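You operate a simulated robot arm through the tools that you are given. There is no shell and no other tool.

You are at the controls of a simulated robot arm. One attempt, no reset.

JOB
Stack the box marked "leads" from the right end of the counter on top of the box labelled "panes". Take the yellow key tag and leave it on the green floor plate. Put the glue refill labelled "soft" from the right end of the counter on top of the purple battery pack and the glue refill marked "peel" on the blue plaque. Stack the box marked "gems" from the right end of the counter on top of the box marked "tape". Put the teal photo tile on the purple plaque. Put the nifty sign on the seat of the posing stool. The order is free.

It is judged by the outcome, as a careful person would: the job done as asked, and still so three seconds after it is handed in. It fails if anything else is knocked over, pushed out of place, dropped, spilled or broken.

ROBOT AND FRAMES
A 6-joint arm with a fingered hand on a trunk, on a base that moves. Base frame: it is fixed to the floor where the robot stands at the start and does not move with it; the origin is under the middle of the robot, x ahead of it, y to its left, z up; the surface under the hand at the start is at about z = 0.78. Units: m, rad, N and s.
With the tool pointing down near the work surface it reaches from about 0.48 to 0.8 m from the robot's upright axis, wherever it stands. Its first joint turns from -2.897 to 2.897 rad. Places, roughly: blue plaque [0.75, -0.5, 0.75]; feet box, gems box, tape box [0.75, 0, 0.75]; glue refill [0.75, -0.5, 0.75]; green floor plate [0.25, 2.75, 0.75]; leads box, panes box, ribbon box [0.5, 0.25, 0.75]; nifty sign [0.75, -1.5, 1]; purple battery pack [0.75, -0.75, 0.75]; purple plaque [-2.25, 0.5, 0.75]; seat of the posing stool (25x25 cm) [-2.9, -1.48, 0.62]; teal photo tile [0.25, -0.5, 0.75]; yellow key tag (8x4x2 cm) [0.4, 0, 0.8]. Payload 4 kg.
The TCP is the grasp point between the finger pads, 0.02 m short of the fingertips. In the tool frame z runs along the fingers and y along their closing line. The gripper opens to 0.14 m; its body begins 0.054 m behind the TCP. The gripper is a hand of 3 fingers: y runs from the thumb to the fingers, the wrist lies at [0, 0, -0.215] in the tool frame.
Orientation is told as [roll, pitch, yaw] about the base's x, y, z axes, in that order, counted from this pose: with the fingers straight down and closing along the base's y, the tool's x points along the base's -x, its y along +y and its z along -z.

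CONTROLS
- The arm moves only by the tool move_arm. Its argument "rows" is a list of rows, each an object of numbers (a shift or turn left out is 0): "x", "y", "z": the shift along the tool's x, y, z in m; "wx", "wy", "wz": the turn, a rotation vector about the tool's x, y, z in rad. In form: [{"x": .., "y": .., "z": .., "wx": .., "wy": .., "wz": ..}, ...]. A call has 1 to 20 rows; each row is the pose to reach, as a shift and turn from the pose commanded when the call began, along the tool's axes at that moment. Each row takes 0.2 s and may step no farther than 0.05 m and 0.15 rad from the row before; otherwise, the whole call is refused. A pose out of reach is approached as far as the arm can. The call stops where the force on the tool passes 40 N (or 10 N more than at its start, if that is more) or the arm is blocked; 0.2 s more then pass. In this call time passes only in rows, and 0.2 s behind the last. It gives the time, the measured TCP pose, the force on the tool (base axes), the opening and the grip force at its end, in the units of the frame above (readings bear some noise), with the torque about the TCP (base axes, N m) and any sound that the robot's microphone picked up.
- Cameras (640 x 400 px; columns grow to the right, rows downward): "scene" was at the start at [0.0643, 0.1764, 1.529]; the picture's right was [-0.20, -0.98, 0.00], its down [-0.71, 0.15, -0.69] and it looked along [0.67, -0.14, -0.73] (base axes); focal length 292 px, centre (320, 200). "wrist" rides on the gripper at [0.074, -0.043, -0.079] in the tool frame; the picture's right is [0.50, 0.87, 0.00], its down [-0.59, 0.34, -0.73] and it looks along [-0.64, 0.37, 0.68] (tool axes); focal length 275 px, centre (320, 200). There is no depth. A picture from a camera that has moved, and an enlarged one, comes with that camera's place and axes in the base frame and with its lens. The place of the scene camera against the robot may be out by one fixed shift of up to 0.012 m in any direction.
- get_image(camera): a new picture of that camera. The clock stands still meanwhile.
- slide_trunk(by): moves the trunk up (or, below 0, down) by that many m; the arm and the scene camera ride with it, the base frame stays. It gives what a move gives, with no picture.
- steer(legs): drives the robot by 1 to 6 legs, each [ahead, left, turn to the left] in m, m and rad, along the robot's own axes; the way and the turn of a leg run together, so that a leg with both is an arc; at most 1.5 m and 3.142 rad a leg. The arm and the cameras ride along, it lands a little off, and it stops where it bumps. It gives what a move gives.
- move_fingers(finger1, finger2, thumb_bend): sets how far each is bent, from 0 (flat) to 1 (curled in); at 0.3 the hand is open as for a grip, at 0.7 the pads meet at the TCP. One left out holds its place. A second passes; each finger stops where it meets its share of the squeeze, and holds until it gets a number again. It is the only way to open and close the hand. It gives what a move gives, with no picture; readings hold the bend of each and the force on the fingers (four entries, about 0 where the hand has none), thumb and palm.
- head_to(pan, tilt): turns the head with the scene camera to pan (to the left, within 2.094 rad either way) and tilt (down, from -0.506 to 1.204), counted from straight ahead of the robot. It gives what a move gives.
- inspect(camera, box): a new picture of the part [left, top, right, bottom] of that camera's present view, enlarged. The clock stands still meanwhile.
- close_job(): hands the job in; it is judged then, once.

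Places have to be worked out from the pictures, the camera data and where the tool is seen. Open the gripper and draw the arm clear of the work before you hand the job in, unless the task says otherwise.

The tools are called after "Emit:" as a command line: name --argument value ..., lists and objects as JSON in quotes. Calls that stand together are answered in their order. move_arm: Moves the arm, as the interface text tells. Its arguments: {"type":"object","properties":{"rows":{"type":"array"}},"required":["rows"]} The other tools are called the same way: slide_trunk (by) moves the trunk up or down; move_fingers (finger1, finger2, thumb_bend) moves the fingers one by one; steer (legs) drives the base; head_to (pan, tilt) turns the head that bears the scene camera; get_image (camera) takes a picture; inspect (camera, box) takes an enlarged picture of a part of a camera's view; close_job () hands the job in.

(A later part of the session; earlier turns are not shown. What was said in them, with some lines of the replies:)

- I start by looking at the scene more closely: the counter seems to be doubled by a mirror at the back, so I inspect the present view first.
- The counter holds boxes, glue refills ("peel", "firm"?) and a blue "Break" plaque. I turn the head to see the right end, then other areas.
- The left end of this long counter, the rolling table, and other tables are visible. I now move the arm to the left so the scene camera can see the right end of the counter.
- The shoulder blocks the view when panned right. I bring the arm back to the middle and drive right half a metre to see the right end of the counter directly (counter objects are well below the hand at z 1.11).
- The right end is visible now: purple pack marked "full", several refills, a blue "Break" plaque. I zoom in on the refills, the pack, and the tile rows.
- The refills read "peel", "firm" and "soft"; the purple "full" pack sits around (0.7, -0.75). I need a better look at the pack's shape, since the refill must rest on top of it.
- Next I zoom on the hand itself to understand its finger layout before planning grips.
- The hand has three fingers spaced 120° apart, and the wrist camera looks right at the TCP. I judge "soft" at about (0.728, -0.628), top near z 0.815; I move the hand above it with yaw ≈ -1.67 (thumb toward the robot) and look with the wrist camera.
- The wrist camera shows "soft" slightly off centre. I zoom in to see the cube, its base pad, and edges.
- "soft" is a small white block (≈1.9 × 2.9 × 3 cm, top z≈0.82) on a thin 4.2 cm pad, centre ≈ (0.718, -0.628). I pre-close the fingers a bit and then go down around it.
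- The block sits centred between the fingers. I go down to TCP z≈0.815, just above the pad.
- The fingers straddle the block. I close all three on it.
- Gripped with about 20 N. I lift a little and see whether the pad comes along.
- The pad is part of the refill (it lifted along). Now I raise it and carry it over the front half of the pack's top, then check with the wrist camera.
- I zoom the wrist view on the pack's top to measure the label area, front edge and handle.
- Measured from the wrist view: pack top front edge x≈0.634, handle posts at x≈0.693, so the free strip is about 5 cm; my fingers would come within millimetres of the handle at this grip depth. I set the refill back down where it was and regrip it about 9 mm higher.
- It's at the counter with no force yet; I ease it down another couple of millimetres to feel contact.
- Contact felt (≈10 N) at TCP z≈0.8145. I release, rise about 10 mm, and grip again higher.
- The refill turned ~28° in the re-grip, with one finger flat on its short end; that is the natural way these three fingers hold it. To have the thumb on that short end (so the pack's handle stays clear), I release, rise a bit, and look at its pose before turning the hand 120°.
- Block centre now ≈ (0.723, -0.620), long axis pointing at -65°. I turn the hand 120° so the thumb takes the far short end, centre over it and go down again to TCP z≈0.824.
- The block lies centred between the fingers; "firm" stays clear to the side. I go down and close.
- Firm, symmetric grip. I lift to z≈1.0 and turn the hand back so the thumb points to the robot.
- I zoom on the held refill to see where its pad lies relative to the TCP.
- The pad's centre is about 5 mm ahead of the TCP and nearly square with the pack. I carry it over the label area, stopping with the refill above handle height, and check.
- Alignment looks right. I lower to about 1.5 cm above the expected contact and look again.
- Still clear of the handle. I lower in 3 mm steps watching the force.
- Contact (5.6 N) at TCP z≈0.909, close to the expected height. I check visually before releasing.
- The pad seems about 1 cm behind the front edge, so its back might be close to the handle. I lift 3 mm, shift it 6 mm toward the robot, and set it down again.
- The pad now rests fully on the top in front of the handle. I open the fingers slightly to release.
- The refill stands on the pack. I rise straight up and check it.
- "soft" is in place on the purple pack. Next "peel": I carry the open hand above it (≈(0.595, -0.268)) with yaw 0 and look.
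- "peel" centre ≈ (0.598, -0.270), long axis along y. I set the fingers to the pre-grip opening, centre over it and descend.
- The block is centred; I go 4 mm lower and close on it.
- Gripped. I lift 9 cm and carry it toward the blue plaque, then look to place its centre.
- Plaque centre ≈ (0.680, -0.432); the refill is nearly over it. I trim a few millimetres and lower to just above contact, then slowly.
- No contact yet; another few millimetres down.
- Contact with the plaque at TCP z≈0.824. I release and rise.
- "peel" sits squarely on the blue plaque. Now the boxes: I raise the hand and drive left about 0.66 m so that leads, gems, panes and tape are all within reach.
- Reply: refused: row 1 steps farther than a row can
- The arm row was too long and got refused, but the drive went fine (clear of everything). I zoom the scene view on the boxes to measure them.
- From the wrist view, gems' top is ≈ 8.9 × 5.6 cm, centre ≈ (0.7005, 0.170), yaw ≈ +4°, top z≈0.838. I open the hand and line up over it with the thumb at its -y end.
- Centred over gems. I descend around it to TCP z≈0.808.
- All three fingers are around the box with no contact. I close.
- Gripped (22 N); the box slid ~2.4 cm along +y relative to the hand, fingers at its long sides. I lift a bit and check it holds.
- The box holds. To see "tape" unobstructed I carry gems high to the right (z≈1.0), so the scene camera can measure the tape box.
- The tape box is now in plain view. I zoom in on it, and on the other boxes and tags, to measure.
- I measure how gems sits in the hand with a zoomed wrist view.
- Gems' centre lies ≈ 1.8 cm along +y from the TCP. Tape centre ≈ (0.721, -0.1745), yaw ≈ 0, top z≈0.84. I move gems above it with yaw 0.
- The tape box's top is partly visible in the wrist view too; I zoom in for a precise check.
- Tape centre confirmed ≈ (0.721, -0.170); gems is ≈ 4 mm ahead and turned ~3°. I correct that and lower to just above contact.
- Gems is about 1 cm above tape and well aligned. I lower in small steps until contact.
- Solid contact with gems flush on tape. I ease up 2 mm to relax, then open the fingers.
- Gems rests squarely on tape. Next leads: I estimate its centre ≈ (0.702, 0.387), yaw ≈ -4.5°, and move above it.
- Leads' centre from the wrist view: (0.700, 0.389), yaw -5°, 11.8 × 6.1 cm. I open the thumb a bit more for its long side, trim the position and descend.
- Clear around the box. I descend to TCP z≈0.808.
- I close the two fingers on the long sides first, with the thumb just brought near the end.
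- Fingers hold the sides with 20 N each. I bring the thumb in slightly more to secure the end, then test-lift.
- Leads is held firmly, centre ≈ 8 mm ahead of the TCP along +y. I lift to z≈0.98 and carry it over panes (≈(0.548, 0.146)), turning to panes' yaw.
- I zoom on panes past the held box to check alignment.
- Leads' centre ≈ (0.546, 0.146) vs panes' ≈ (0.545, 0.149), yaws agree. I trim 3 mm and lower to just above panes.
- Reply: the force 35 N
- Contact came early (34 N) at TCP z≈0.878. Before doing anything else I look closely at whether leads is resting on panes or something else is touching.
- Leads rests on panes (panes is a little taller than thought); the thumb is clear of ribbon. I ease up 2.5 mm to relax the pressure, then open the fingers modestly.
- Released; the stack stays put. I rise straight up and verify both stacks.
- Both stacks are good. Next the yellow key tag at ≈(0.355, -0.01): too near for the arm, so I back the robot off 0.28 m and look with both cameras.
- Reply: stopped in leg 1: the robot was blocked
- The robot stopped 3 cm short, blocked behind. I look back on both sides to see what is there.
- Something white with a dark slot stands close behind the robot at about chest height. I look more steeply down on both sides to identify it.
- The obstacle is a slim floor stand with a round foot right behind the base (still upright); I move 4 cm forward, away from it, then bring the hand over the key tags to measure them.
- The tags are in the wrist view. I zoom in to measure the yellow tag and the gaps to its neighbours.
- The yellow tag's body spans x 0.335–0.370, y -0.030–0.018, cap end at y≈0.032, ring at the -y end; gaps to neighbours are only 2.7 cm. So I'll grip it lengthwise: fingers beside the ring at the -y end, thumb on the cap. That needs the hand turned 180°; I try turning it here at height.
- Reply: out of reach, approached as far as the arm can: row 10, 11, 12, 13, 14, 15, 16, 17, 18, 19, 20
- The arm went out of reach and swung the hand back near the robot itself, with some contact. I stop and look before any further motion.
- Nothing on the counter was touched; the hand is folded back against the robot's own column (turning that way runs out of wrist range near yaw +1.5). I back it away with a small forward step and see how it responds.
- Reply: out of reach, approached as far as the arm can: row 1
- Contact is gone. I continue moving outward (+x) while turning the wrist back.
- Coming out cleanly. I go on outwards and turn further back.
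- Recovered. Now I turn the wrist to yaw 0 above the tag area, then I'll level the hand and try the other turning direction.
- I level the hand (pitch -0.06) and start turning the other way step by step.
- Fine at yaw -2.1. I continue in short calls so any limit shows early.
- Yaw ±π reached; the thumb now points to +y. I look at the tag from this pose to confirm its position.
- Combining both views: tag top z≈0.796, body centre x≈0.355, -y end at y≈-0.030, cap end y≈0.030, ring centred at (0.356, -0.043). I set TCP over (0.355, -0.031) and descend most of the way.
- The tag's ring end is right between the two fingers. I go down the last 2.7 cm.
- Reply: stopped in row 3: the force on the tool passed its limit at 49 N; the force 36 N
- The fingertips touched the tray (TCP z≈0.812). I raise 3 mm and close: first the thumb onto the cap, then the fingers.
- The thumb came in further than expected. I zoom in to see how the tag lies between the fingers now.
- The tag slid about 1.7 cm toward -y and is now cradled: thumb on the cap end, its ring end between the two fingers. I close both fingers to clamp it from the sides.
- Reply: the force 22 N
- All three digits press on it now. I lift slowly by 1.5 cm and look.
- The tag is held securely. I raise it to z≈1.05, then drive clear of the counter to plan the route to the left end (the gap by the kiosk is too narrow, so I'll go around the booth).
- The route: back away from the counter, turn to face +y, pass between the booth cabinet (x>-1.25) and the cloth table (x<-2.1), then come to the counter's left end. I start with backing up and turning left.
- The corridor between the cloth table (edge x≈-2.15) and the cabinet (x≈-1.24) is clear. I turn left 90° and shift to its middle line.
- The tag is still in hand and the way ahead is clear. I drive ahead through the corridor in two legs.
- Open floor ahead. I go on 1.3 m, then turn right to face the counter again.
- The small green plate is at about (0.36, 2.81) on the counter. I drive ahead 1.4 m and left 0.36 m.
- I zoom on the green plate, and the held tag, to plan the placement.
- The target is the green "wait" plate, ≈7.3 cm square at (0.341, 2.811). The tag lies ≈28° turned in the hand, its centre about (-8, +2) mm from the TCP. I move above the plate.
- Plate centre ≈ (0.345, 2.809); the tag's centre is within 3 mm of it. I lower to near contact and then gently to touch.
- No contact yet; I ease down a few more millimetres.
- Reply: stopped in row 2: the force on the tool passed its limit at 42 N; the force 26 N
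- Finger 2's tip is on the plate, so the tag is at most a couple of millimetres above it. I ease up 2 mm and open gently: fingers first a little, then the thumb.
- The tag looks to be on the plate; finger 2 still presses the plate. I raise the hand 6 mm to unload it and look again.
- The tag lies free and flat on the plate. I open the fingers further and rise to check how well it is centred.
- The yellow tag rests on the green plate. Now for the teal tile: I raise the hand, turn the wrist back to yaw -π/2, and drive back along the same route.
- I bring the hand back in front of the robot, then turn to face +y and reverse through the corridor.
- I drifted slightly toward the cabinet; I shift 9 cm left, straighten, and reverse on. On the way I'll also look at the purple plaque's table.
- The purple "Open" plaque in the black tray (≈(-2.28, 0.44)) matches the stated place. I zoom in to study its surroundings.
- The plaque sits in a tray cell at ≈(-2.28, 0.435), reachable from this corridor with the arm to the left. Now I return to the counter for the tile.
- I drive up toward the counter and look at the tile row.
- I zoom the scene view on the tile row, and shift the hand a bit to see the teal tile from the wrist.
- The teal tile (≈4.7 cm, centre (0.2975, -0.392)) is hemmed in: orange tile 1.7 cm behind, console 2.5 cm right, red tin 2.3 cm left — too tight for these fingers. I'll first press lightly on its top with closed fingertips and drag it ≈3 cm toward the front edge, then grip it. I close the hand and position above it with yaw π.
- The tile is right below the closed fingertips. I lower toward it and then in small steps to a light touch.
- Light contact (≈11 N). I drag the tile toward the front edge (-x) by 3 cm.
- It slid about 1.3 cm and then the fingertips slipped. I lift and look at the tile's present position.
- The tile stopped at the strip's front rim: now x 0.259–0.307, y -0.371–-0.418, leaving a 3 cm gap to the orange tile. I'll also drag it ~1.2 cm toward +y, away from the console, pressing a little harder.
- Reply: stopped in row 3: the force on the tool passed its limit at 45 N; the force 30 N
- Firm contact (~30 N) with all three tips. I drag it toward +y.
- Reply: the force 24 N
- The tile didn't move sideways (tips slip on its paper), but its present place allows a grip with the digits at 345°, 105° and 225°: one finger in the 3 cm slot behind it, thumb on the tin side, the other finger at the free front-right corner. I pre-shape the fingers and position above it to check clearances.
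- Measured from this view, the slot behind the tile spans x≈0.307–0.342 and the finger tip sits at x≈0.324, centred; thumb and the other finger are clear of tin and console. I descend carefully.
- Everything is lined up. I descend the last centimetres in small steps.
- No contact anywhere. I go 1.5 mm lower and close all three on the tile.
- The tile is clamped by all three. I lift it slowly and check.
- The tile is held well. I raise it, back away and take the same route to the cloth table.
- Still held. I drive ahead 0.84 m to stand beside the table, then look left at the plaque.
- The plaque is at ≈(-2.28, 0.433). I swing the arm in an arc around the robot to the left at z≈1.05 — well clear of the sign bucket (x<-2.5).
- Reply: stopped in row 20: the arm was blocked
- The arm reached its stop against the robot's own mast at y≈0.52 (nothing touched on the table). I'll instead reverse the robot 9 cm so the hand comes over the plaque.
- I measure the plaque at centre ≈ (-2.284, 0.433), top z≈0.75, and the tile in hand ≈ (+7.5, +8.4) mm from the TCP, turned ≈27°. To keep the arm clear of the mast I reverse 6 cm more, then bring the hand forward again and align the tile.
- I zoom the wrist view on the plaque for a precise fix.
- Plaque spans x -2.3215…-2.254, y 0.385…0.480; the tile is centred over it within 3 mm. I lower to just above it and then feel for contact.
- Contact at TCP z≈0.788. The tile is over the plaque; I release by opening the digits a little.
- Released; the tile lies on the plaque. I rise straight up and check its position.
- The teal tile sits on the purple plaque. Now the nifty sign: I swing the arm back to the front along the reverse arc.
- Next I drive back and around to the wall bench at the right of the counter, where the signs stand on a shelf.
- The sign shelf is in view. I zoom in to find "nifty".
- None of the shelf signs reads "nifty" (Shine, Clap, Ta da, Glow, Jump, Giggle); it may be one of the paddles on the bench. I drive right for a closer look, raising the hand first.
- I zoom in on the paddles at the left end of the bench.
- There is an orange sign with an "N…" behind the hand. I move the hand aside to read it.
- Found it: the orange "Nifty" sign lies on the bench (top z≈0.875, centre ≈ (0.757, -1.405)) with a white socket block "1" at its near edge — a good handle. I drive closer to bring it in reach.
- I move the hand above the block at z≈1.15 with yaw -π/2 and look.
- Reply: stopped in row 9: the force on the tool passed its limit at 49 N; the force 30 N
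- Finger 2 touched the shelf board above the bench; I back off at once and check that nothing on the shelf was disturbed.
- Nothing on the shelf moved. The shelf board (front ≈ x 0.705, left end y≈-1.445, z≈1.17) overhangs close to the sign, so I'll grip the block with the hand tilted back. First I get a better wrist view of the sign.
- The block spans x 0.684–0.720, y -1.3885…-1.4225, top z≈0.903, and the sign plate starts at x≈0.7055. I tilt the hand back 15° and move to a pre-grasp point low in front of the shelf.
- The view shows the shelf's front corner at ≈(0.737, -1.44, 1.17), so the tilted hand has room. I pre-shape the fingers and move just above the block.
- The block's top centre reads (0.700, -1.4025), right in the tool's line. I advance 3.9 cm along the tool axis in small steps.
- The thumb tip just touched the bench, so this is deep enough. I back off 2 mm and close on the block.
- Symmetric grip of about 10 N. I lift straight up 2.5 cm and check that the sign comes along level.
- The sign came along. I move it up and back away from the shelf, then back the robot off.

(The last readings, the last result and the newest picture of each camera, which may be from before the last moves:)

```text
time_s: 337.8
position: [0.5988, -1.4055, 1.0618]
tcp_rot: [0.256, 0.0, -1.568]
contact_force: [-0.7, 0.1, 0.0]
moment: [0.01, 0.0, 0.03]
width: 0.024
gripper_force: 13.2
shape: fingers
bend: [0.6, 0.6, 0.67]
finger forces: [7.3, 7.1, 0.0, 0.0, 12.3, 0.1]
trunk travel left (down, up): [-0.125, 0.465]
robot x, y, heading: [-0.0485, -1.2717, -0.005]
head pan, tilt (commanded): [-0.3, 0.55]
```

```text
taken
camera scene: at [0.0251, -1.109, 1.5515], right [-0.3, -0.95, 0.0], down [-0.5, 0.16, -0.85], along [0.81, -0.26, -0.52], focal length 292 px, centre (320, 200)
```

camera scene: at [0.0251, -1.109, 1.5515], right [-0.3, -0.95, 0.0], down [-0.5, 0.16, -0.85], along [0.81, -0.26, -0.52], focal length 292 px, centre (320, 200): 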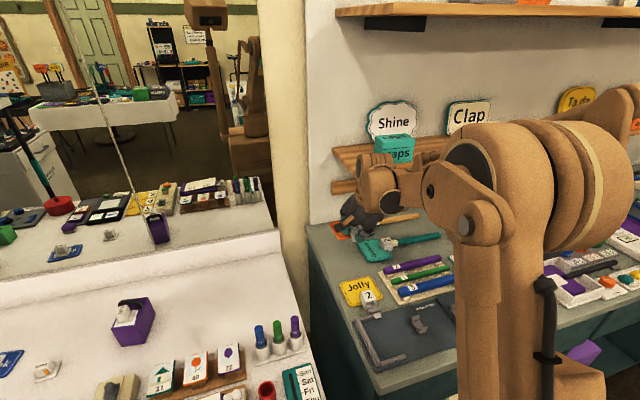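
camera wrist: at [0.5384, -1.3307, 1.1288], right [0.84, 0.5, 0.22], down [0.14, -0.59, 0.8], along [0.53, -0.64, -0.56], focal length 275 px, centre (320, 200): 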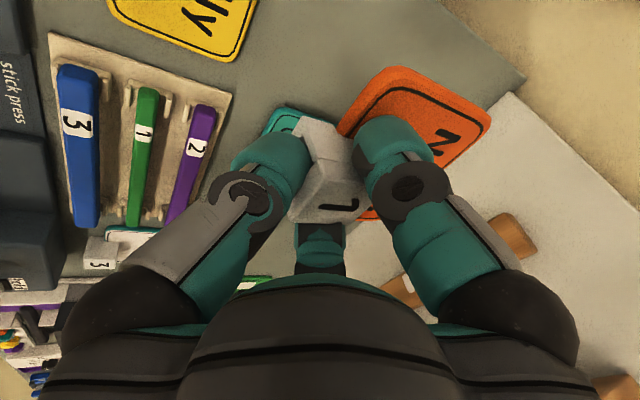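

The sign is held level. I back off, shift left, and turn around to face the stool side of the room.

Emit:
steer --legs '[[-0.33, 0, 0], [0, 0.42, 0], [0, 0, 1.575], [0, 0, 1.571]]'

Emit:
head_to --pan 0.0 --tilt 0.5

Emit:
get_image --camera "scene"

Emit:
get_image --camera "wrist"

```text
time_s: 349.8
position: [-1.0151, -0.7002, 1.062]
tcp_rot: [0.255, -0.003, 1.545]
contact_force: [0.5, -1.5, -1.1]
moment: [-0.01, -0.02, 0.03]
width: 0.023
gripper_force: 11.9
shape: fingers
bend: [0.6, 0.6, 0.67]
finger forces: [6.6, 6.5, 0.1, 0.0, 10.1, 0.1]
trunk travel left (down, up): [-0.125, 0.465]
robot x, y, heading: [-0.3716, -0.8471, 3.109]
head pan, tilt (commanded): [-0.3, 0.55]
```

```text
time_s: 350.6
position: [-1.0148, -0.7, 1.0622]
tcp_rot: [0.255, -0.002, 1.546]
contact_force: [0.0, -0.3, -0.7]
moment: [-0.02, -0.06, -0.01]
width: 0.0232
gripper_force: 11.6
shape: fingers
bend: [0.6, 0.6, 0.67]
finger forces: [6.5, 6.6, 0.0, 0.0, 10.2, 0.0]
trunk travel left (down, up): [-0.125, 0.465]
robot x, y, heading: [-0.3749, -0.847, 3.106]
head pan, tilt (commanded): [0.0, 0.499]
```

```text
taken
camera scene: at [-0.445, -1.0331, 1.556], right [0.03, 1.0, 0.0], down [0.48, -0.02, -0.88], along [-0.88, 0.03, -0.48], focal length 292 px, centre (320, 200)
```

scene: 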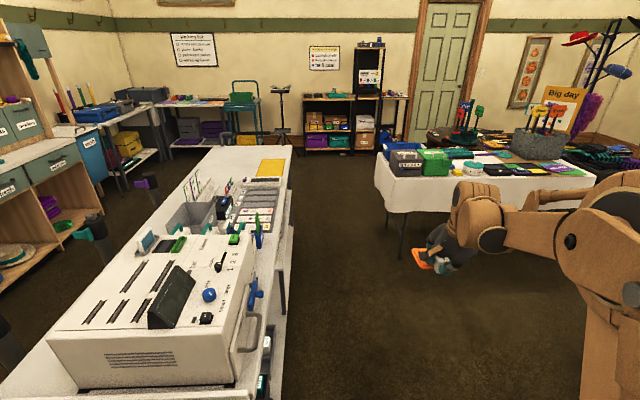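

```text
taken
camera wrist: at [-0.9542, -0.7768, 1.1282], right [-0.85, -0.48, 0.22], down [-0.13, 0.59, 0.8], along [-0.51, 0.65, -0.56], focal length 275 px, centre (320, 200)
```

wrist: 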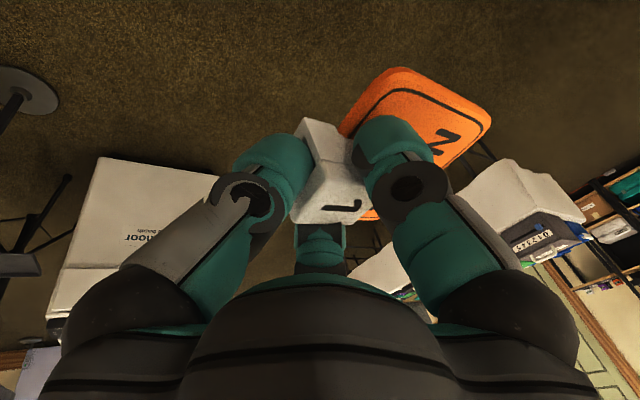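

The stool is hidden behind the far end of the rolling table. The passage between that table (edge y≈-1.155) and the cloth table's end (y≈-0.53) is about 0.62 m; I align the heading and drive through its middle slowly.

Emit:
steer --legs '[[0, 0, 0.034], [1.3, 0, 0]]'

Emit:
get_image --camera "scene"

```text
time_s: 357.6
position: [-2.3378, -0.6998, 1.0616]
tcp_rot: [0.256, 0.001, 1.562]
contact_force: [-0.2, 0.2, -0.4]
moment: [-0.02, -0.01, -0.04]
width: 0.0233
gripper_force: 11.8
shape: fingers
bend: [0.6, 0.6, 0.67]
finger forces: [6.6, 6.6, 0.1, 0.0, 10.4, 0.0]
trunk travel left (down, up): [-0.125, 0.465]
robot x, y, heading: [-1.6945, -0.837, 3.125]
head pan, tilt (commanded): [0.0, 0.499]
```

```text
taken
camera scene: at [-1.7627, -1.0235, 1.556], right [0.02, 1.0, 0.0], down [0.48, -0.01, -0.88], along [-0.88, 0.01, -0.48], focal length 292 px, centre (320, 200)
```

scene: 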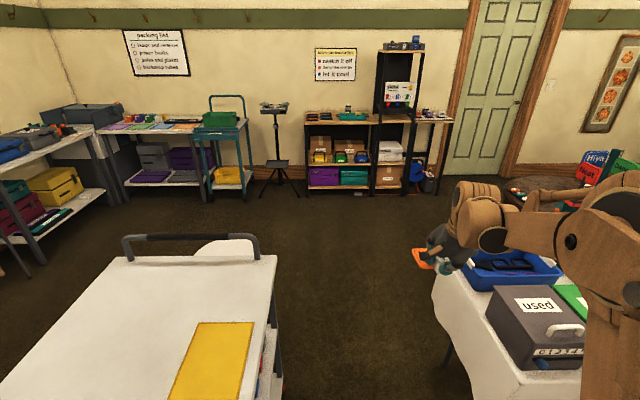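

The stool's white seat shows behind the table's far end, matching (-2.9, -1.48). I shift 3 cm left to centre in the passage and advance.

Emit:
steer --legs '[[0, 0.03, 0.016], [0.4, 0, 0]]'

Emit:
get_image --camera "scene"

Emit:
get_image --camera "wrist"

```text
time_s: 360.5
position: [-2.7334, -0.7445, 1.063]
tcp_rot: [0.254, -0.002, 1.583]
contact_force: [-0.5, -0.3, -1.3]
moment: [0.0, -0.04, -0.01]
width: 0.0234
gripper_force: 12.1
shape: fingers
bend: [0.6, 0.6, 0.68]
finger forces: [6.5, 6.7, 0.0, 0.0, 10.4, 0.0]
trunk travel left (down, up): [-0.125, 0.465]
robot x, y, heading: [-2.0857, -0.8683, -3.141]
head pan, tilt (commanded): [0.0, 0.499]
```

```text
taken
camera scene: at [-2.1513, -1.0555, 1.556], right [0.0, 1.0, 0.0], down [0.48, 0.0, -0.88], along [-0.88, 0.0, -0.48], focal length 292 px, centre (320, 200)
```

scene: 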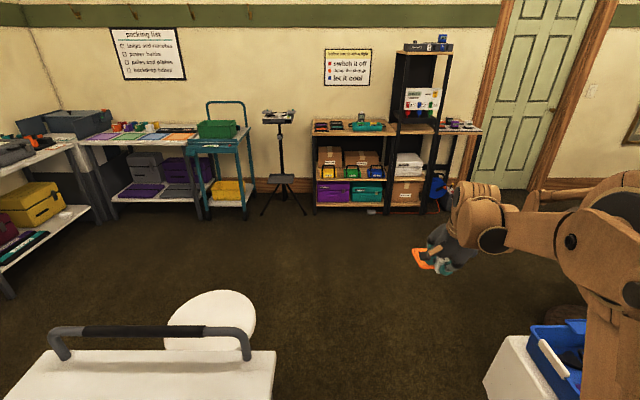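

```text
taken
camera wrist: at [-2.6696, -0.818, 1.1279], right [-0.83, -0.51, 0.22], down [-0.15, 0.58, 0.8], along [-0.53, 0.63, -0.56], focal length 275 px, centre (320, 200)
```

wrist: 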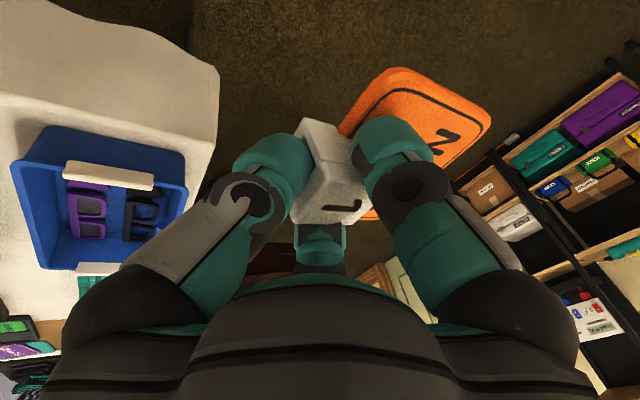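

The round white stool seat is now visible, centre ≈ (-2.89, -1.467). I advance another 0.43 m.

Emit:
steer --legs '[[0.43, 0, 0]]'

Emit:
head_to --pan 0.7 --tilt 0.95

Emit:
get_image --camera "scene"

```text
time_s: 363.1
position: [-3.1614, -0.7508, 1.0624]
tcp_rot: [0.255, -0.002, 1.588]
contact_force: [-0.1, 0.5, -1.3]
moment: [-0.03, 0.0, -0.03]
width: 0.0233
gripper_force: 12.1
shape: fingers
bend: [0.6, 0.6, 0.68]
finger forces: [6.5, 6.7, 0.1, 0.1, 10.4, 0.0]
trunk travel left (down, up): [-0.125, 0.465]
robot x, y, heading: [-2.5123, -0.8704, -3.131]
head pan, tilt (commanded): [0.0, 0.499]
```

```text
time_s: 364.2
position: [-3.1611, -0.751, 1.063]
tcp_rot: [0.257, -0.002, 1.589]
contact_force: [0.5, -0.1, -0.4]
moment: [-0.04, -0.03, -0.01]
width: 0.0234
gripper_force: 11.9
shape: fingers
bend: [0.6, 0.6, 0.68]
finger forces: [6.5, 6.5, 0.0, 0.1, 10.4, 0.1]
trunk travel left (down, up): [-0.125, 0.465]
robot x, y, heading: [-2.5176, -0.8689, -3.133]
head pan, tilt (commanded): [0.7, 0.949]
```

```text
taken
camera scene: at [-2.5411, -1.1048, 1.5186], right [-0.65, 0.76, 0.0], down [0.62, 0.53, -0.58], along [-0.44, -0.38, -0.81], focal length 292 px, centre (320, 200)
```

scene: 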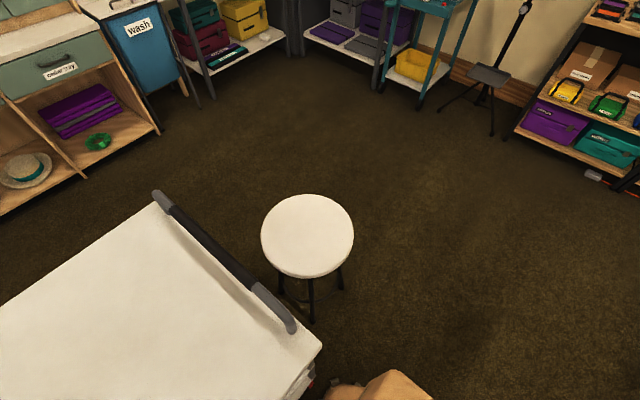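

Seat centre ≈ (-2.883, -1.459), radius ≈ 0.16 m. I swing the arm in an arc to the left, keeping the sign level at z≈1.06, to bring it over the seat.

Emit:
move_arm --rows '[{"x": 0.043, "y": 0.0059, "z": 0.0016, "wy": 0.0141, "wz": -0.0536}, {"x": 0.0863, "y": 0.009, "z": 0.0024, "wy": 0.0282, "wz": -0.1072}, {"x": 0.1297, "y": 0.0093, "z": 0.0025, "wy": 0.0422, "wz": -0.1607}, {"x": 0.1729, "y": 0.0069, "z": 0.0018, "wy": 0.0563, "wz": -0.2143}, {"x": 0.2158, "y": 0.0017, "z": 0.0004, "wy": 0.0704, "wz": -0.2679}, {"x": 0.2581, "y": -0.0064, "z": -0.0017, "wy": 0.0845, "wz": -0.3215}, {"x": 0.2998, "y": -0.0171, "z": -0.0045, "wy": 0.0986, "wz": -0.3751}, {"x": 0.3404, "y": -0.0304, "z": -0.008, "wy": 0.1126, "wz": -0.4286}, {"x": 0.3802, "y": -0.0462, "z": -0.0121, "wy": 0.1267, "wz": -0.4822}, {"x": 0.4186, "y": -0.0645, "z": -0.0169, "wy": 0.1408, "wz": -0.5358}, {"x": 0.4555, "y": -0.0853, "z": -0.0224, "wy": 0.1549, "wz": -0.5894}, {"x": 0.491, "y": -0.1084, "z": -0.0285, "wy": 0.169, "wz": -0.643}, {"x": 0.5247, "y": -0.1335, "z": -0.0351, "wy": 0.183, "wz": -0.6965}, {"x": 0.5566, "y": -0.1608, "z": -0.0423, "wy": 0.1971, "wz": -0.7501}, {"x": 0.5864, "y": -0.1901, "z": -0.05, "wy": 0.2112, "wz": -0.8037}, {"x": 0.614, "y": -0.221, "z": -0.0581, "wy": 0.2253, "wz": -0.8573}, {"x": 0.6396, "y": -0.254, "z": -0.0668, "wy": 0.2394, "wz": -0.9109}, {"x": 0.6627, "y": -0.2881, "z": -0.0757, "wy": 0.2534, "wz": -0.9644}]'

Emit:
get_image --camera "wrist"

Emit:
get_image --camera "scene"

```text
time_s: 368.0
position: [-2.8532, -1.4074, 1.0605]
tcp_rot: [0.255, -0.001, 2.584]
contact_force: [0.1, 0.5, -0.9]
moment: [0.04, 0.0, -0.01]
width: 0.0228
gripper_force: 11.2
shape: fingers
bend: [0.6, 0.6, 0.68]
finger forces: [6.4, 6.4, 0.0, 0.0, 9.6, 0.0]
trunk travel left (down, up): [-0.125, 0.465]
robot x, y, heading: [-2.5134, -0.87, -3.132]
head pan, tilt (commanded): [0.7, 0.949]
```

```text
taken
camera wrist: at [-2.7555, -1.3945, 1.127], right [-0.02, -0.98, 0.22], down [-0.57, 0.19, 0.8], along [-0.82, -0.11, -0.56], focal length 275 px, centre (320, 200)
```

wrist: 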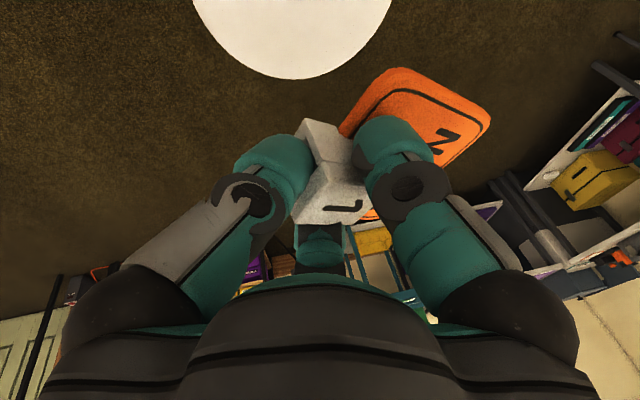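

```text
taken
camera scene: at [-2.5403, -1.1056, 1.5184], right [-0.65, 0.76, 0.0], down [0.62, 0.53, -0.58], along [-0.44, -0.38, -0.81], focal length 292 px, centre (320, 200)
```

scene: 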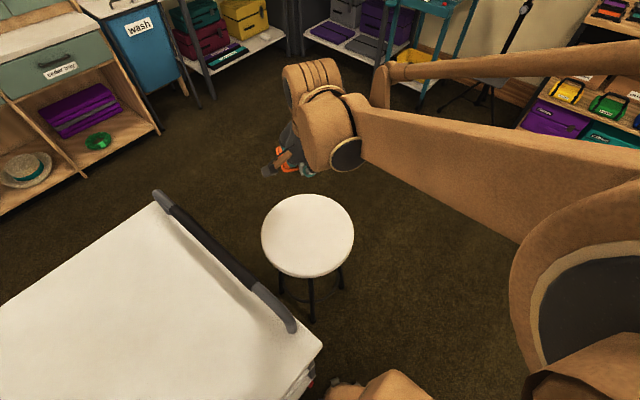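

The sign is over the seat. From the wrist view I put the seat centre at ≈(-2.897, -1.47) and the plate's centre 5 cm outward of the TCP, so I shift ~2.7 cm outward and begin lowering.

Emit:
move_arm --rows '[{"x": -0.002, "y": -0.0037, "z": 0.0404}, {"x": -0.004, "y": -0.0074, "z": 0.0808}, {"x": -0.0061, "y": -0.0111, "z": 0.1211}, {"x": -0.0081, "y": -0.0148, "z": 0.1615}]'

Emit:
get_image --camera "wrist"

Emit:
get_image --camera "scene"

```text
time_s: 369.0
position: [-2.8721, -1.4265, 0.8996]
tcp_rot: [0.255, -0.001, 2.586]
contact_force: [0.1, -0.2, -0.7]
moment: [-0.03, 0.01, -0.03]
width: 0.0228
gripper_force: 11.5
shape: fingers
bend: [0.6, 0.6, 0.68]
finger forces: [6.5, 6.5, 0.1, 0.0, 10.1, 0.1]
trunk travel left (down, up): [-0.125, 0.465]
robot x, y, heading: [-2.5102, -0.8694, -3.138]
head pan, tilt (commanded): [0.7, 0.949]
```

```text
taken
camera wrist: at [-2.7745, -1.4134, 0.9662], right [-0.02, -0.98, 0.22], down [-0.57, 0.19, 0.8], along [-0.82, -0.11, -0.56], focal length 275 px, centre (320, 200)
```

wrist: 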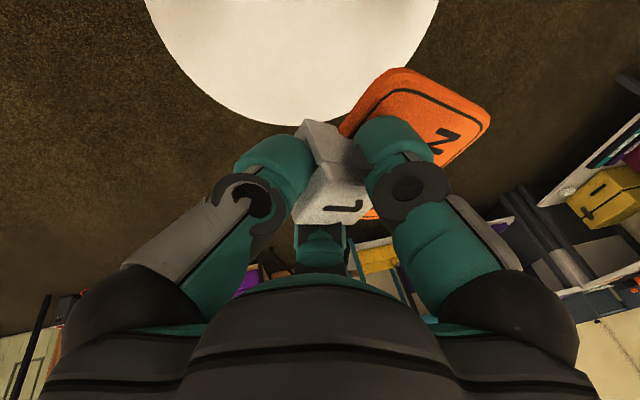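

```text
taken
camera scene: at [-2.5412, -1.106, 1.5184], right [-0.65, 0.76, 0.0], down [0.62, 0.53, -0.58], along [-0.44, -0.38, -0.81], focal length 292 px, centre (320, 200)
```

scene: 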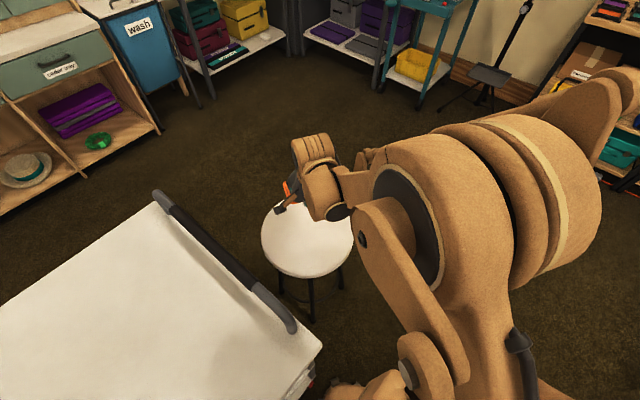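

Seat centre ≈ (-2.902, -1.473); the plate is within a centimetre of it. I lower straight down another 20 cm.

Emit:
move_arm --rows '[{"y": -0.0101, "z": 0.0387}, {"y": -0.0202, "z": 0.0774}, {"y": -0.0302, "z": 0.1161}, {"y": -0.0403, "z": 0.1548}, {"y": -0.0491, "z": 0.1887}]'

Emit:
get_image --camera "wrist"

Emit:
get_image --camera "scene"

```text
time_s: 370.2
position: [-2.8723, -1.4285, 0.7061]
tcp_rot: [0.255, -0.001, 2.584]
contact_force: [-0.3, -0.1, -1.0]
moment: [0.02, 0.01, -0.03]
width: 0.0227
gripper_force: 11.5
shape: fingers
bend: [0.6, 0.6, 0.68]
finger forces: [6.5, 6.5, 0.1, 0.0, 10.5, 0.0]
trunk travel left (down, up): [-0.125, 0.465]
robot x, y, heading: [-2.512, -0.8726, -3.133]
head pan, tilt (commanded): [0.7, 0.949]
```

```text
taken
camera wrist: at [-2.7758, -1.4152, 0.7726], right [-0.02, -0.98, 0.22], down [-0.57, 0.19, 0.8], along [-0.82, -0.11, -0.56], focal length 275 px, centre (320, 200)
```

wrist: 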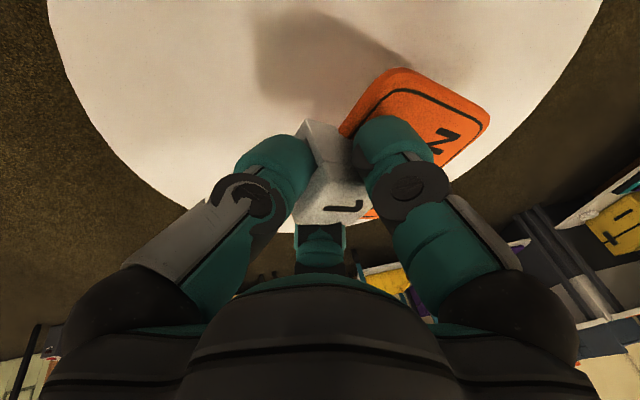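

```text
taken
camera scene: at [-2.541, -1.1057, 1.5184], right [-0.65, 0.76, 0.0], down [0.62, 0.53, -0.58], along [-0.44, -0.38, -0.81], focal length 292 px, centre (320, 200)
```

scene: 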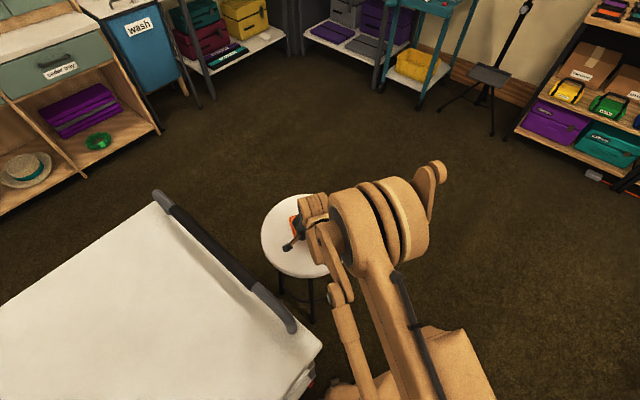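

Going well. I lower 3.5 cm more, then feel for contact in small steps.

Emit:
move_arm --rows '[{"y": -0.0045, "z": 0.0174}, {"y": -0.0088, "z": 0.0339}]'

Emit:
move_arm --rows '[{"y": -0.0008, "z": 0.0029}, {"y": -0.0015, "z": 0.0058}]'

Emit:
get_image --camera "wrist"

```text
time_s: 370.8
position: [-2.8723, -1.4268, 0.6715]
tcp_rot: [0.253, 0.0, 2.585]
contact_force: [-0.5, 0.3, 0.0]
moment: [0.0, -0.01, 0.01]
width: 0.0225
gripper_force: 11.7
shape: fingers
bend: [0.6, 0.6, 0.68]
finger forces: [6.5, 6.4, 0.0, 0.0, 10.5, 0.1]
trunk travel left (down, up): [-0.125, 0.465]
robot x, y, heading: [-2.5153, -0.8717, -3.131]
head pan, tilt (commanded): [0.7, 0.949]
```

```text
time_s: 371.4
position: [-2.872, -1.4259, 0.6661]
tcp_rot: [0.255, 0.001, 2.584]
contact_force: [0.0, -0.3, -0.3]
moment: [0.01, 0.02, -0.02]
width: 0.0226
gripper_force: 11.5
shape: fingers
bend: [0.6, 0.6, 0.68]
finger forces: [6.5, 6.4, 0.0, 0.0, 10.4, 0.1]
trunk travel left (down, up): [-0.125, 0.465]
robot x, y, heading: [-2.5146, -0.871, -3.132]
head pan, tilt (commanded): [0.7, 0.949]
```

```text
taken
camera wrist: at [-2.7754, -1.4141, 0.7317], right [-0.02, -0.98, 0.22], down [-0.57, 0.19, 0.8], along [-0.82, -0.11, -0.56], focal length 275 px, centre (320, 200)
```

wrist: 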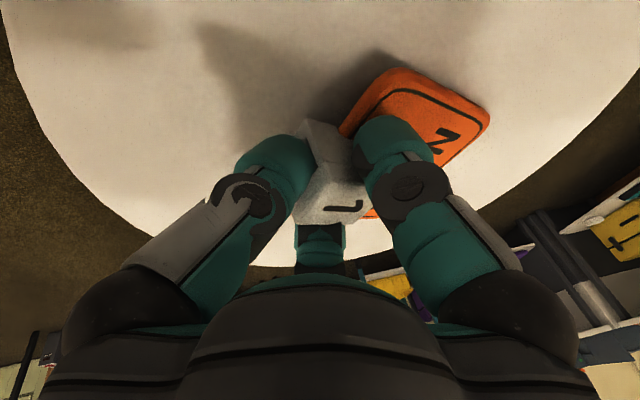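

Nearly there; another few millimetres.

Emit:
move_arm --rows '[{"y": -0.0008, "z": 0.0029}, {"y": -0.0013, "z": 0.0048}]'

Emit:
move_arm --rows '[{"y": -0.0005, "z": 0.002}, {"y": -0.001, "z": 0.004}]'

```text
time_s: 372.0
position: [-2.8719, -1.4266, 0.6611]
tcp_rot: [0.255, 0.002, 2.584]
contact_force: [-0.1, 0.3, -0.8]
moment: [-0.07, 0.07, 0.03]
width: 0.0223
gripper_force: 12.3
shape: fingers
bend: [0.6, 0.6, 0.68]
finger forces: [6.7, 6.9, 0.0, 0.0, 10.3, 0.1]
trunk travel left (down, up): [-0.125, 0.465]
robot x, y, heading: [-2.5128, -0.8711, -3.133]
head pan, tilt (commanded): [0.7, 0.949]
```

```text
time_s: 372.6
position: [-2.8718, -1.4275, 0.6557]
tcp_rot: [0.255, 0.0, 2.585]
contact_force: [-0.6, 0.0, 1.2]
moment: [-0.19, 0.13, 0.02]
width: 0.0229
gripper_force: 12.2
shape: fingers
bend: [0.6, 0.6, 0.68]
finger forces: [7.6, 7.7, 0.1, 0.0, 8.6, 0.0]
trunk travel left (down, up): [-0.125, 0.465]
robot x, y, heading: [-2.511, -0.8685, -3.136]
head pan, tilt (commanded): [0.7, 0.949]
```

The plate's far edge is touching first. I continue a few millimetres so it settles flat.

Emit:
move_arm --rows '[{"y": -0.0005, "z": 0.002}, {"y": -0.001, "z": 0.004}]'

Emit:
get_image --camera "wrist"

Emit:
inspect --camera "scene" --box '[240, 170, 380, 300]'

```text
time_s: 373.2
position: [-2.8731, -1.4261, 0.6515]
tcp_rot: [0.253, 0.001, 2.585]
contact_force: [1.9, 0.7, 8.0]
moment: [-0.24, 0.12, 0.03]
width: 0.0224
gripper_force: 12.1
shape: fingers
bend: [0.6, 0.6, 0.68]
finger forces: [9.0, 8.2, 0.0, 0.0, 7.0, 0.0]
trunk travel left (down, up): [-0.125, 0.465]
robot x, y, heading: [-2.5143, -0.8665, -3.134]
head pan, tilt (commanded): [0.7, 0.949]
```

```text
taken
camera wrist: at [-2.775, -1.4132, 0.7183], right [-0.02, -0.98, 0.22], down [-0.57, 0.19, 0.8], along [-0.82, -0.11, -0.56], focal length 275 px, centre (320, 200)
```

wrist: 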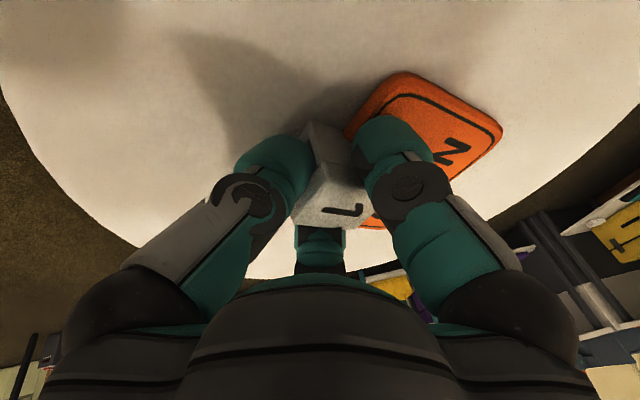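

```text
3.08 times, centred on (310, 235) of scene
camera zoom: at [-2.5402, -1.1046, 1.5187], right [-0.65, 0.76, 0.0], down [0.62, 0.53, -0.58], along [-0.44, -0.38, -0.81], focal length 897 px, centre (351, 92)
```

zoom: 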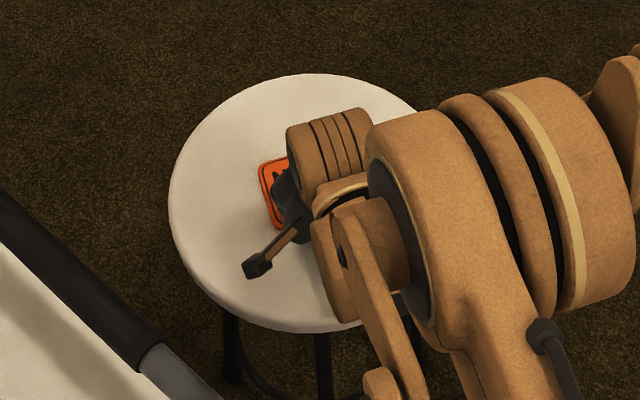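

The sign is resting on the seat (8 N). I release it gently.

Emit:
move_fingers --finger1 0.53 --finger2 0.53 --thumb_bend 0.6

Emit:
get_image --camera "wrist"

```text
time_s: 374.2
position: [-2.873, -1.4256, 0.6525]
tcp_rot: [0.255, -0.001, 2.586]
contact_force: [0.6, -1.0, 7.7]
moment: [0.12, -0.12, -0.02]
width: 0.0404
gripper_force: 3.4
shape: fingers
bend: [0.53, 0.53, 0.62]
finger forces: [0.0, 0.0, 0.0, 0.1, 7.2, 0.0]
trunk travel left (down, up): [-0.125, 0.465]
robot x, y, heading: [-2.5098, -0.8684, -3.132]
head pan, tilt (commanded): [0.7, 0.949]
```

```text
taken
camera wrist: at [-2.7752, -1.4132, 0.7181], right [-0.02, -0.98, 0.22], down [-0.57, 0.19, 0.8], along [-0.82, -0.11, -0.56], focal length 275 px, centre (320, 200)
```

wrist: 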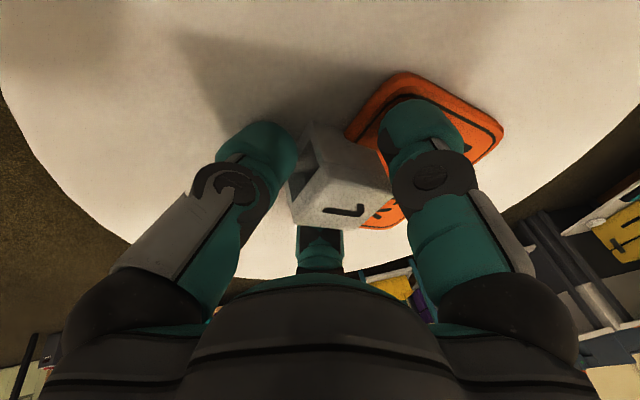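

The fingers are clear; only the thumb tip rests on the seat. I rise a little, open more, then withdraw along the tool axis.

Emit:
move_arm --rows '[{"y": 0.0013, "z": -0.0048}]'

Emit:
move_fingers --finger1 0.48 --finger2 0.48 --thumb_bend 0.55

Emit:
get_image --camera "wrist"

```text
time_s: 374.6
position: [-2.872, -1.4255, 0.6564]
tcp_rot: [0.254, 0.0, 2.585]
contact_force: [0.3, -0.3, 0.1]
moment: [0.01, -0.03, -0.01]
width: 0.0434
gripper_force: 0.0
shape: fingers
bend: [0.53, 0.53, 0.6]
finger forces: [0.0, 0.0, 0.0, 0.0, 0.1, 0.0]
trunk travel left (down, up): [-0.125, 0.465]
robot x, y, heading: [-2.5137, -0.8719, -3.128]
head pan, tilt (commanded): [0.7, 0.949]
```

```text
time_s: 375.6
position: [-2.8728, -1.4269, 0.657]
tcp_rot: [0.255, 0.001, 2.583]
contact_force: [-1.2, 0.6, 5.0]
moment: [0.13, -0.03, -0.02]
width: 0.0568
gripper_force: 2.7
shape: fingers
bend: [0.48, 0.48, 0.56]
finger forces: [0.0, 0.0, 0.0, 0.1, 4.8, 0.0]
trunk travel left (down, up): [-0.125, 0.465]
robot x, y, heading: [-2.5119, -0.8707, -3.133]
head pan, tilt (commanded): [0.7, 0.949]
```

```text
taken
camera wrist: at [-2.7754, -1.4136, 0.7229], right [-0.02, -0.98, 0.22], down [-0.57, 0.19, 0.8], along [-0.82, -0.11, -0.56], focal length 275 px, centre (320, 200)
```

wrist: 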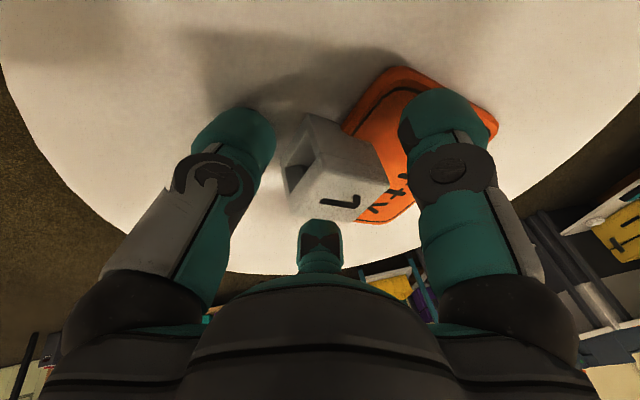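

The block is free on all sides. I rise vertically well above the stool and check the sign.

Emit:
move_arm --rows '[{"y": 0.0038, "z": -0.0145}, {"y": 0.0113, "z": -0.0435}, {"y": 0.0227, "z": -0.0871}, {"y": 0.034, "z": -0.1306}, {"y": 0.0454, "z": -0.1742}, {"y": 0.0567, "z": -0.2177}, {"y": 0.068, "z": -0.2613}, {"y": 0.0794, "z": -0.3048}, {"y": 0.0907, "z": -0.3484}]'

Emit:
get_image --camera "wrist"

Emit:
get_image --camera "scene"

Emit:
inspect --camera "scene" --box '[240, 180, 380, 310]'

```text
time_s: 377.6
position: [-2.8721, -1.4264, 1.0176]
tcp_rot: [0.255, 0.0, 2.586]
contact_force: [0.4, -0.1, -0.4]
moment: [-0.01, -0.02, 0.01]
width: 0.0587
gripper_force: 0.0
shape: fingers
bend: [0.48, 0.48, 0.55]
finger forces: [0.1, 0.1, 0.0, 0.0, 0.0, 0.1]
trunk travel left (down, up): [-0.125, 0.465]
robot x, y, heading: [-2.5119, -0.8673, -3.127]
head pan, tilt (commanded): [0.7, 0.949]
```

```text
taken
camera wrist: at [-2.7752, -1.4138, 1.0837], right [-0.02, -0.98, 0.22], down [-0.57, 0.19, 0.8], along [-0.82, -0.11, -0.56], focal length 275 px, centre (320, 200)
```

wrist: 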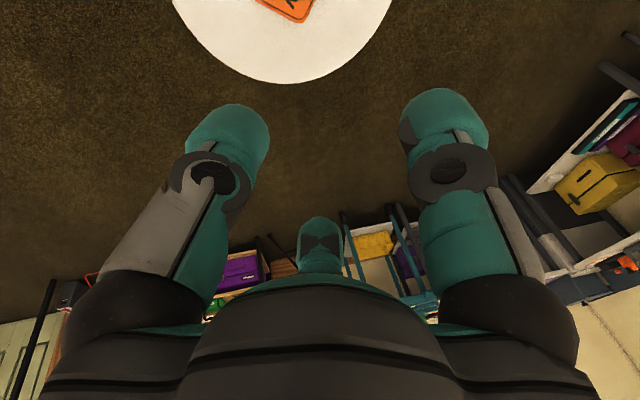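

```text
taken
camera scene: at [-2.5405, -1.1047, 1.5186], right [-0.65, 0.76, 0.0], down [0.62, 0.53, -0.58], along [-0.44, -0.38, -0.81], focal length 292 px, centre (320, 200)
```

scene: 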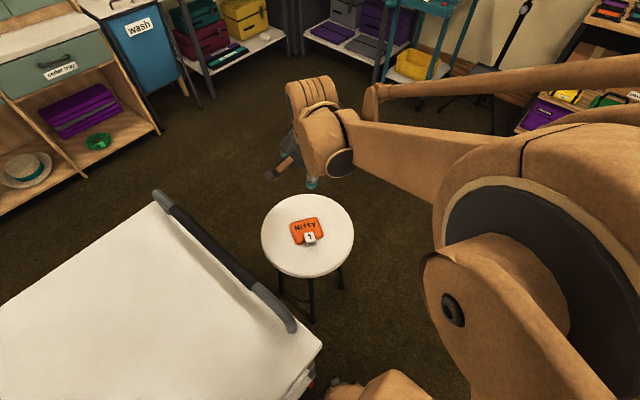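

```text
3.08 times, centred on (310, 245) of scene
camera zoom: at [-2.5405, -1.1047, 1.5186], right [-0.65, 0.76, 0.0], down [0.62, 0.53, -0.58], along [-0.44, -0.38, -0.81], focal length 897 px, centre (351, 62)
```

zoom: 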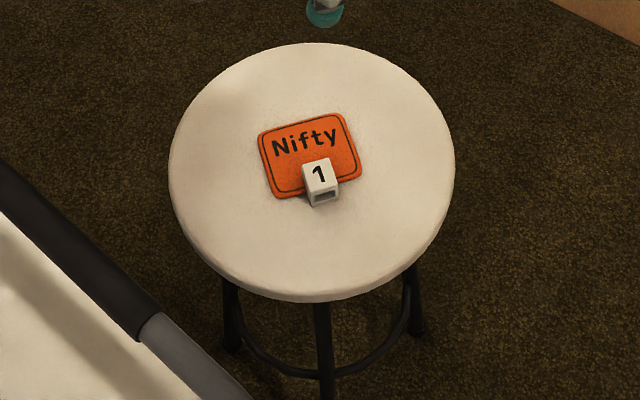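

The Nifty sign lies centred on the stool seat. I swing the arm back to the front of the robot, clear of everything, and take a final look.

Emit:
move_arm --rows '[{"x": -0.0413, "y": -0.0018, "z": -0.0005, "wy": -0.0157, "wz": 0.0604}, {"x": -0.0826, "y": -0.0063, "z": -0.0016, "wy": -0.0314, "wz": 0.1208}, {"x": -0.1233, "y": -0.0132, "z": -0.0034, "wy": -0.0472, "wz": 0.1811}, {"x": -0.1636, "y": -0.0225, "z": -0.0059, "wy": -0.0629, "wz": 0.2415}, {"x": -0.2033, "y": -0.0344, "z": -0.0089, "wy": -0.0786, "wz": 0.3019}, {"x": -0.242, "y": -0.0485, "z": -0.0126, "wy": -0.0943, "wz": 0.3623}, {"x": -0.2797, "y": -0.0649, "z": -0.0169, "wy": -0.11, "wz": 0.4227}, {"x": -0.3164, "y": -0.0836, "z": -0.0218, "wy": -0.1258, "wz": 0.483}, {"x": -0.3518, "y": -0.1044, "z": -0.0272, "wy": -0.1415, "wz": 0.5434}, {"x": -0.3858, "y": -0.1274, "z": -0.0332, "wy": -0.1572, "wz": 0.6038}, {"x": -0.4181, "y": -0.1524, "z": -0.0397, "wy": -0.1729, "wz": 0.6642}, {"x": -0.4489, "y": -0.1793, "z": -0.0467, "wy": -0.1886, "wz": 0.7246}]'

Emit:
move_fingers --finger1 0.3 --finger2 0.3 --thumb_bend 0.3

Emit:
get_image --camera "scene"

```text
time_s: 380.2
position: [-3.1551, -1.0279, 1.0178]
tcp_rot: [0.255, 0.0, 1.836]
contact_force: [-0.1, -0.2, 0.5]
moment: [-0.01, 0.01, 0.04]
width: 0.0592
gripper_force: 0.0
shape: fingers
bend: [0.48, 0.48, 0.55]
finger forces: [0.1, 0.1, 0.0, 0.0, 0.0, 0.0]
trunk travel left (down, up): [-0.125, 0.465]
robot x, y, heading: [-2.5124, -0.8719, -3.131]
head pan, tilt (commanded): [0.7, 0.949]
```

```text
time_s: 381.2
position: [-3.1539, -1.029, 1.0157]
tcp_rot: [0.254, 0.0, 1.838]
contact_force: [0.3, 0.8, 0.4]
moment: [0.02, -0.01, -0.01]
width: 0.1241
gripper_force: 0.1
shape: fingers
bend: [0.3, 0.3, 0.3]
finger forces: [0.0, 0.1, 0.0, 0.0, 0.0, 0.0]
trunk travel left (down, up): [-0.125, 0.465]
robot x, y, heading: [-2.5162, -0.8702, -3.132]
head pan, tilt (commanded): [0.7, 0.949]
```

```text
taken
camera scene: at [-2.541, -1.105, 1.5185], right [-0.65, 0.76, 0.0], down [0.62, 0.53, -0.58], along [-0.44, -0.38, -0.81], focal length 292 px, centre (320, 200)
```

scene: 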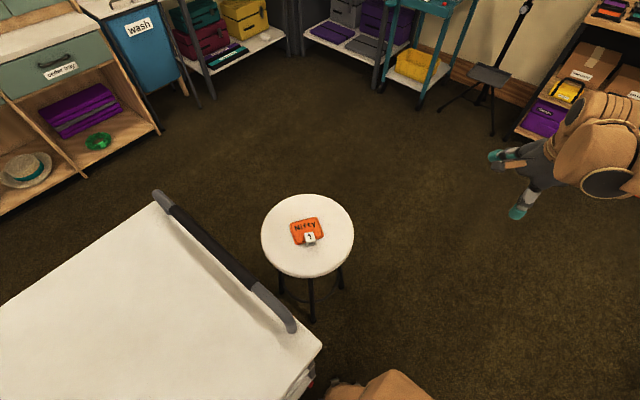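

I take a last look to the right at the cloth table, to confirm the tile is still in place, and toward the counter.

Emit:
head_to --pan -1.7 --tilt 0.6

Emit:
get_image --camera "scene"

Emit:
head_to --pan -2.09 --tilt 0.3

Emit:
get_image --camera "scene"

```text
time_s: 383.4
position: [-3.1543, -1.0302, 1.0167]
tcp_rot: [0.254, 0.001, 1.836]
contact_force: [-1.1, -0.3, 0.6]
moment: [-0.02, -0.03, -0.01]
width: 0.1243
gripper_force: 0.0
shape: fingers
bend: [0.3, 0.3, 0.3]
finger forces: [0.0, 0.0, 0.0, 0.0, 0.0, 0.0]
trunk travel left (down, up): [-0.125, 0.465]
robot x, y, heading: [-2.5094, -0.8737, -3.132]
head pan, tilt (commanded): [-1.7, 0.6]
```

```text
taken
camera scene: at [-2.4751, -0.97, 1.547], right [0.99, -0.12, 0.0], down [-0.07, -0.56, -0.83], along [0.1, 0.82, -0.56], focal length 292 px, centre (320, 200)
```

scene: 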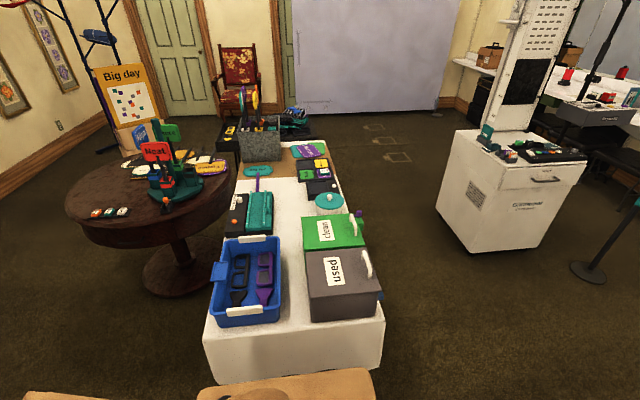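

```text
time_s: 384.2
position: [-3.1549, -1.0284, 1.0161]
tcp_rot: [0.255, 0.001, 1.835]
contact_force: [-0.7, -0.4, 0.3]
moment: [-0.03, -0.01, -0.02]
width: 0.1242
gripper_force: 0.2
shape: fingers
bend: [0.3, 0.3, 0.3]
finger forces: [0.0, 0.0, 0.1, 0.0, 0.1, 0.1]
trunk travel left (down, up): [-0.125, 0.465]
robot x, y, heading: [-2.5094, -0.8719, -3.132]
head pan, tilt (commanded): [-2.089, 0.3]
```

```text
taken
camera scene: at [-2.4402, -0.9762, 1.5744], right [0.87, -0.49, 0.0], down [-0.14, -0.26, -0.96], along [0.47, 0.83, -0.3], focal length 292 px, centre (320, 200)
```

scene: 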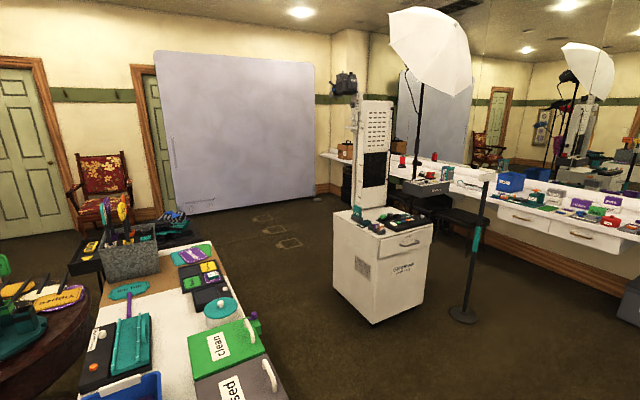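

Everything is upright: the stacks stand on the counter, the floor stand is undisturbed, and the sign is on the stool. The hand is empty, open and clear of the work, so I hand the job in.

Emit:
close_job

```text
The job is handed in.
```

I placed all seven items and handed the job in, with the hand empty, open and clear of everything. I don't have a verdict yet.

| Item | Where it is now |
|---|---|
| "leads" box | On top of the "panes" box |
| "gems" box | On top of the "tape" box |
| "soft" refill | On the purple battery pack, in front of its handle |
| "peel" refill | On the blue "Break" plaque |
| Yellow key tag | On the green plate at the left end of the counter (it reads "wait") |
| Teal photo tile | On the purple "Open" plaque in the black tray on the cloth table |
| "Nifty" sign | Flat, near the middle of the stool seat |

I checked each placement with the cameras right after letting go. From the final position I looked over the room again. The sign is in view on the stool and nothing looked tipped over, but the counter was too far away to check closely.

Four things happened along the way that could matter to the judging:
- **Floor stand:** the base bumped a slim stand behind the start position while backing up. It stayed upright, but I couldn't tell whether it shifted slightly.
- **Shelf:** a finger pressed against the sign shelf above the bench. I backed off and saw nothing on it move.
- **Key tag:** gripping it seems to have pushed its cap in against the body. The white strip between them no longer shows.
- **Arm swing:** a wrist turn ran out of range and the arm folded back against the robot. Nothing on the counter was touched.
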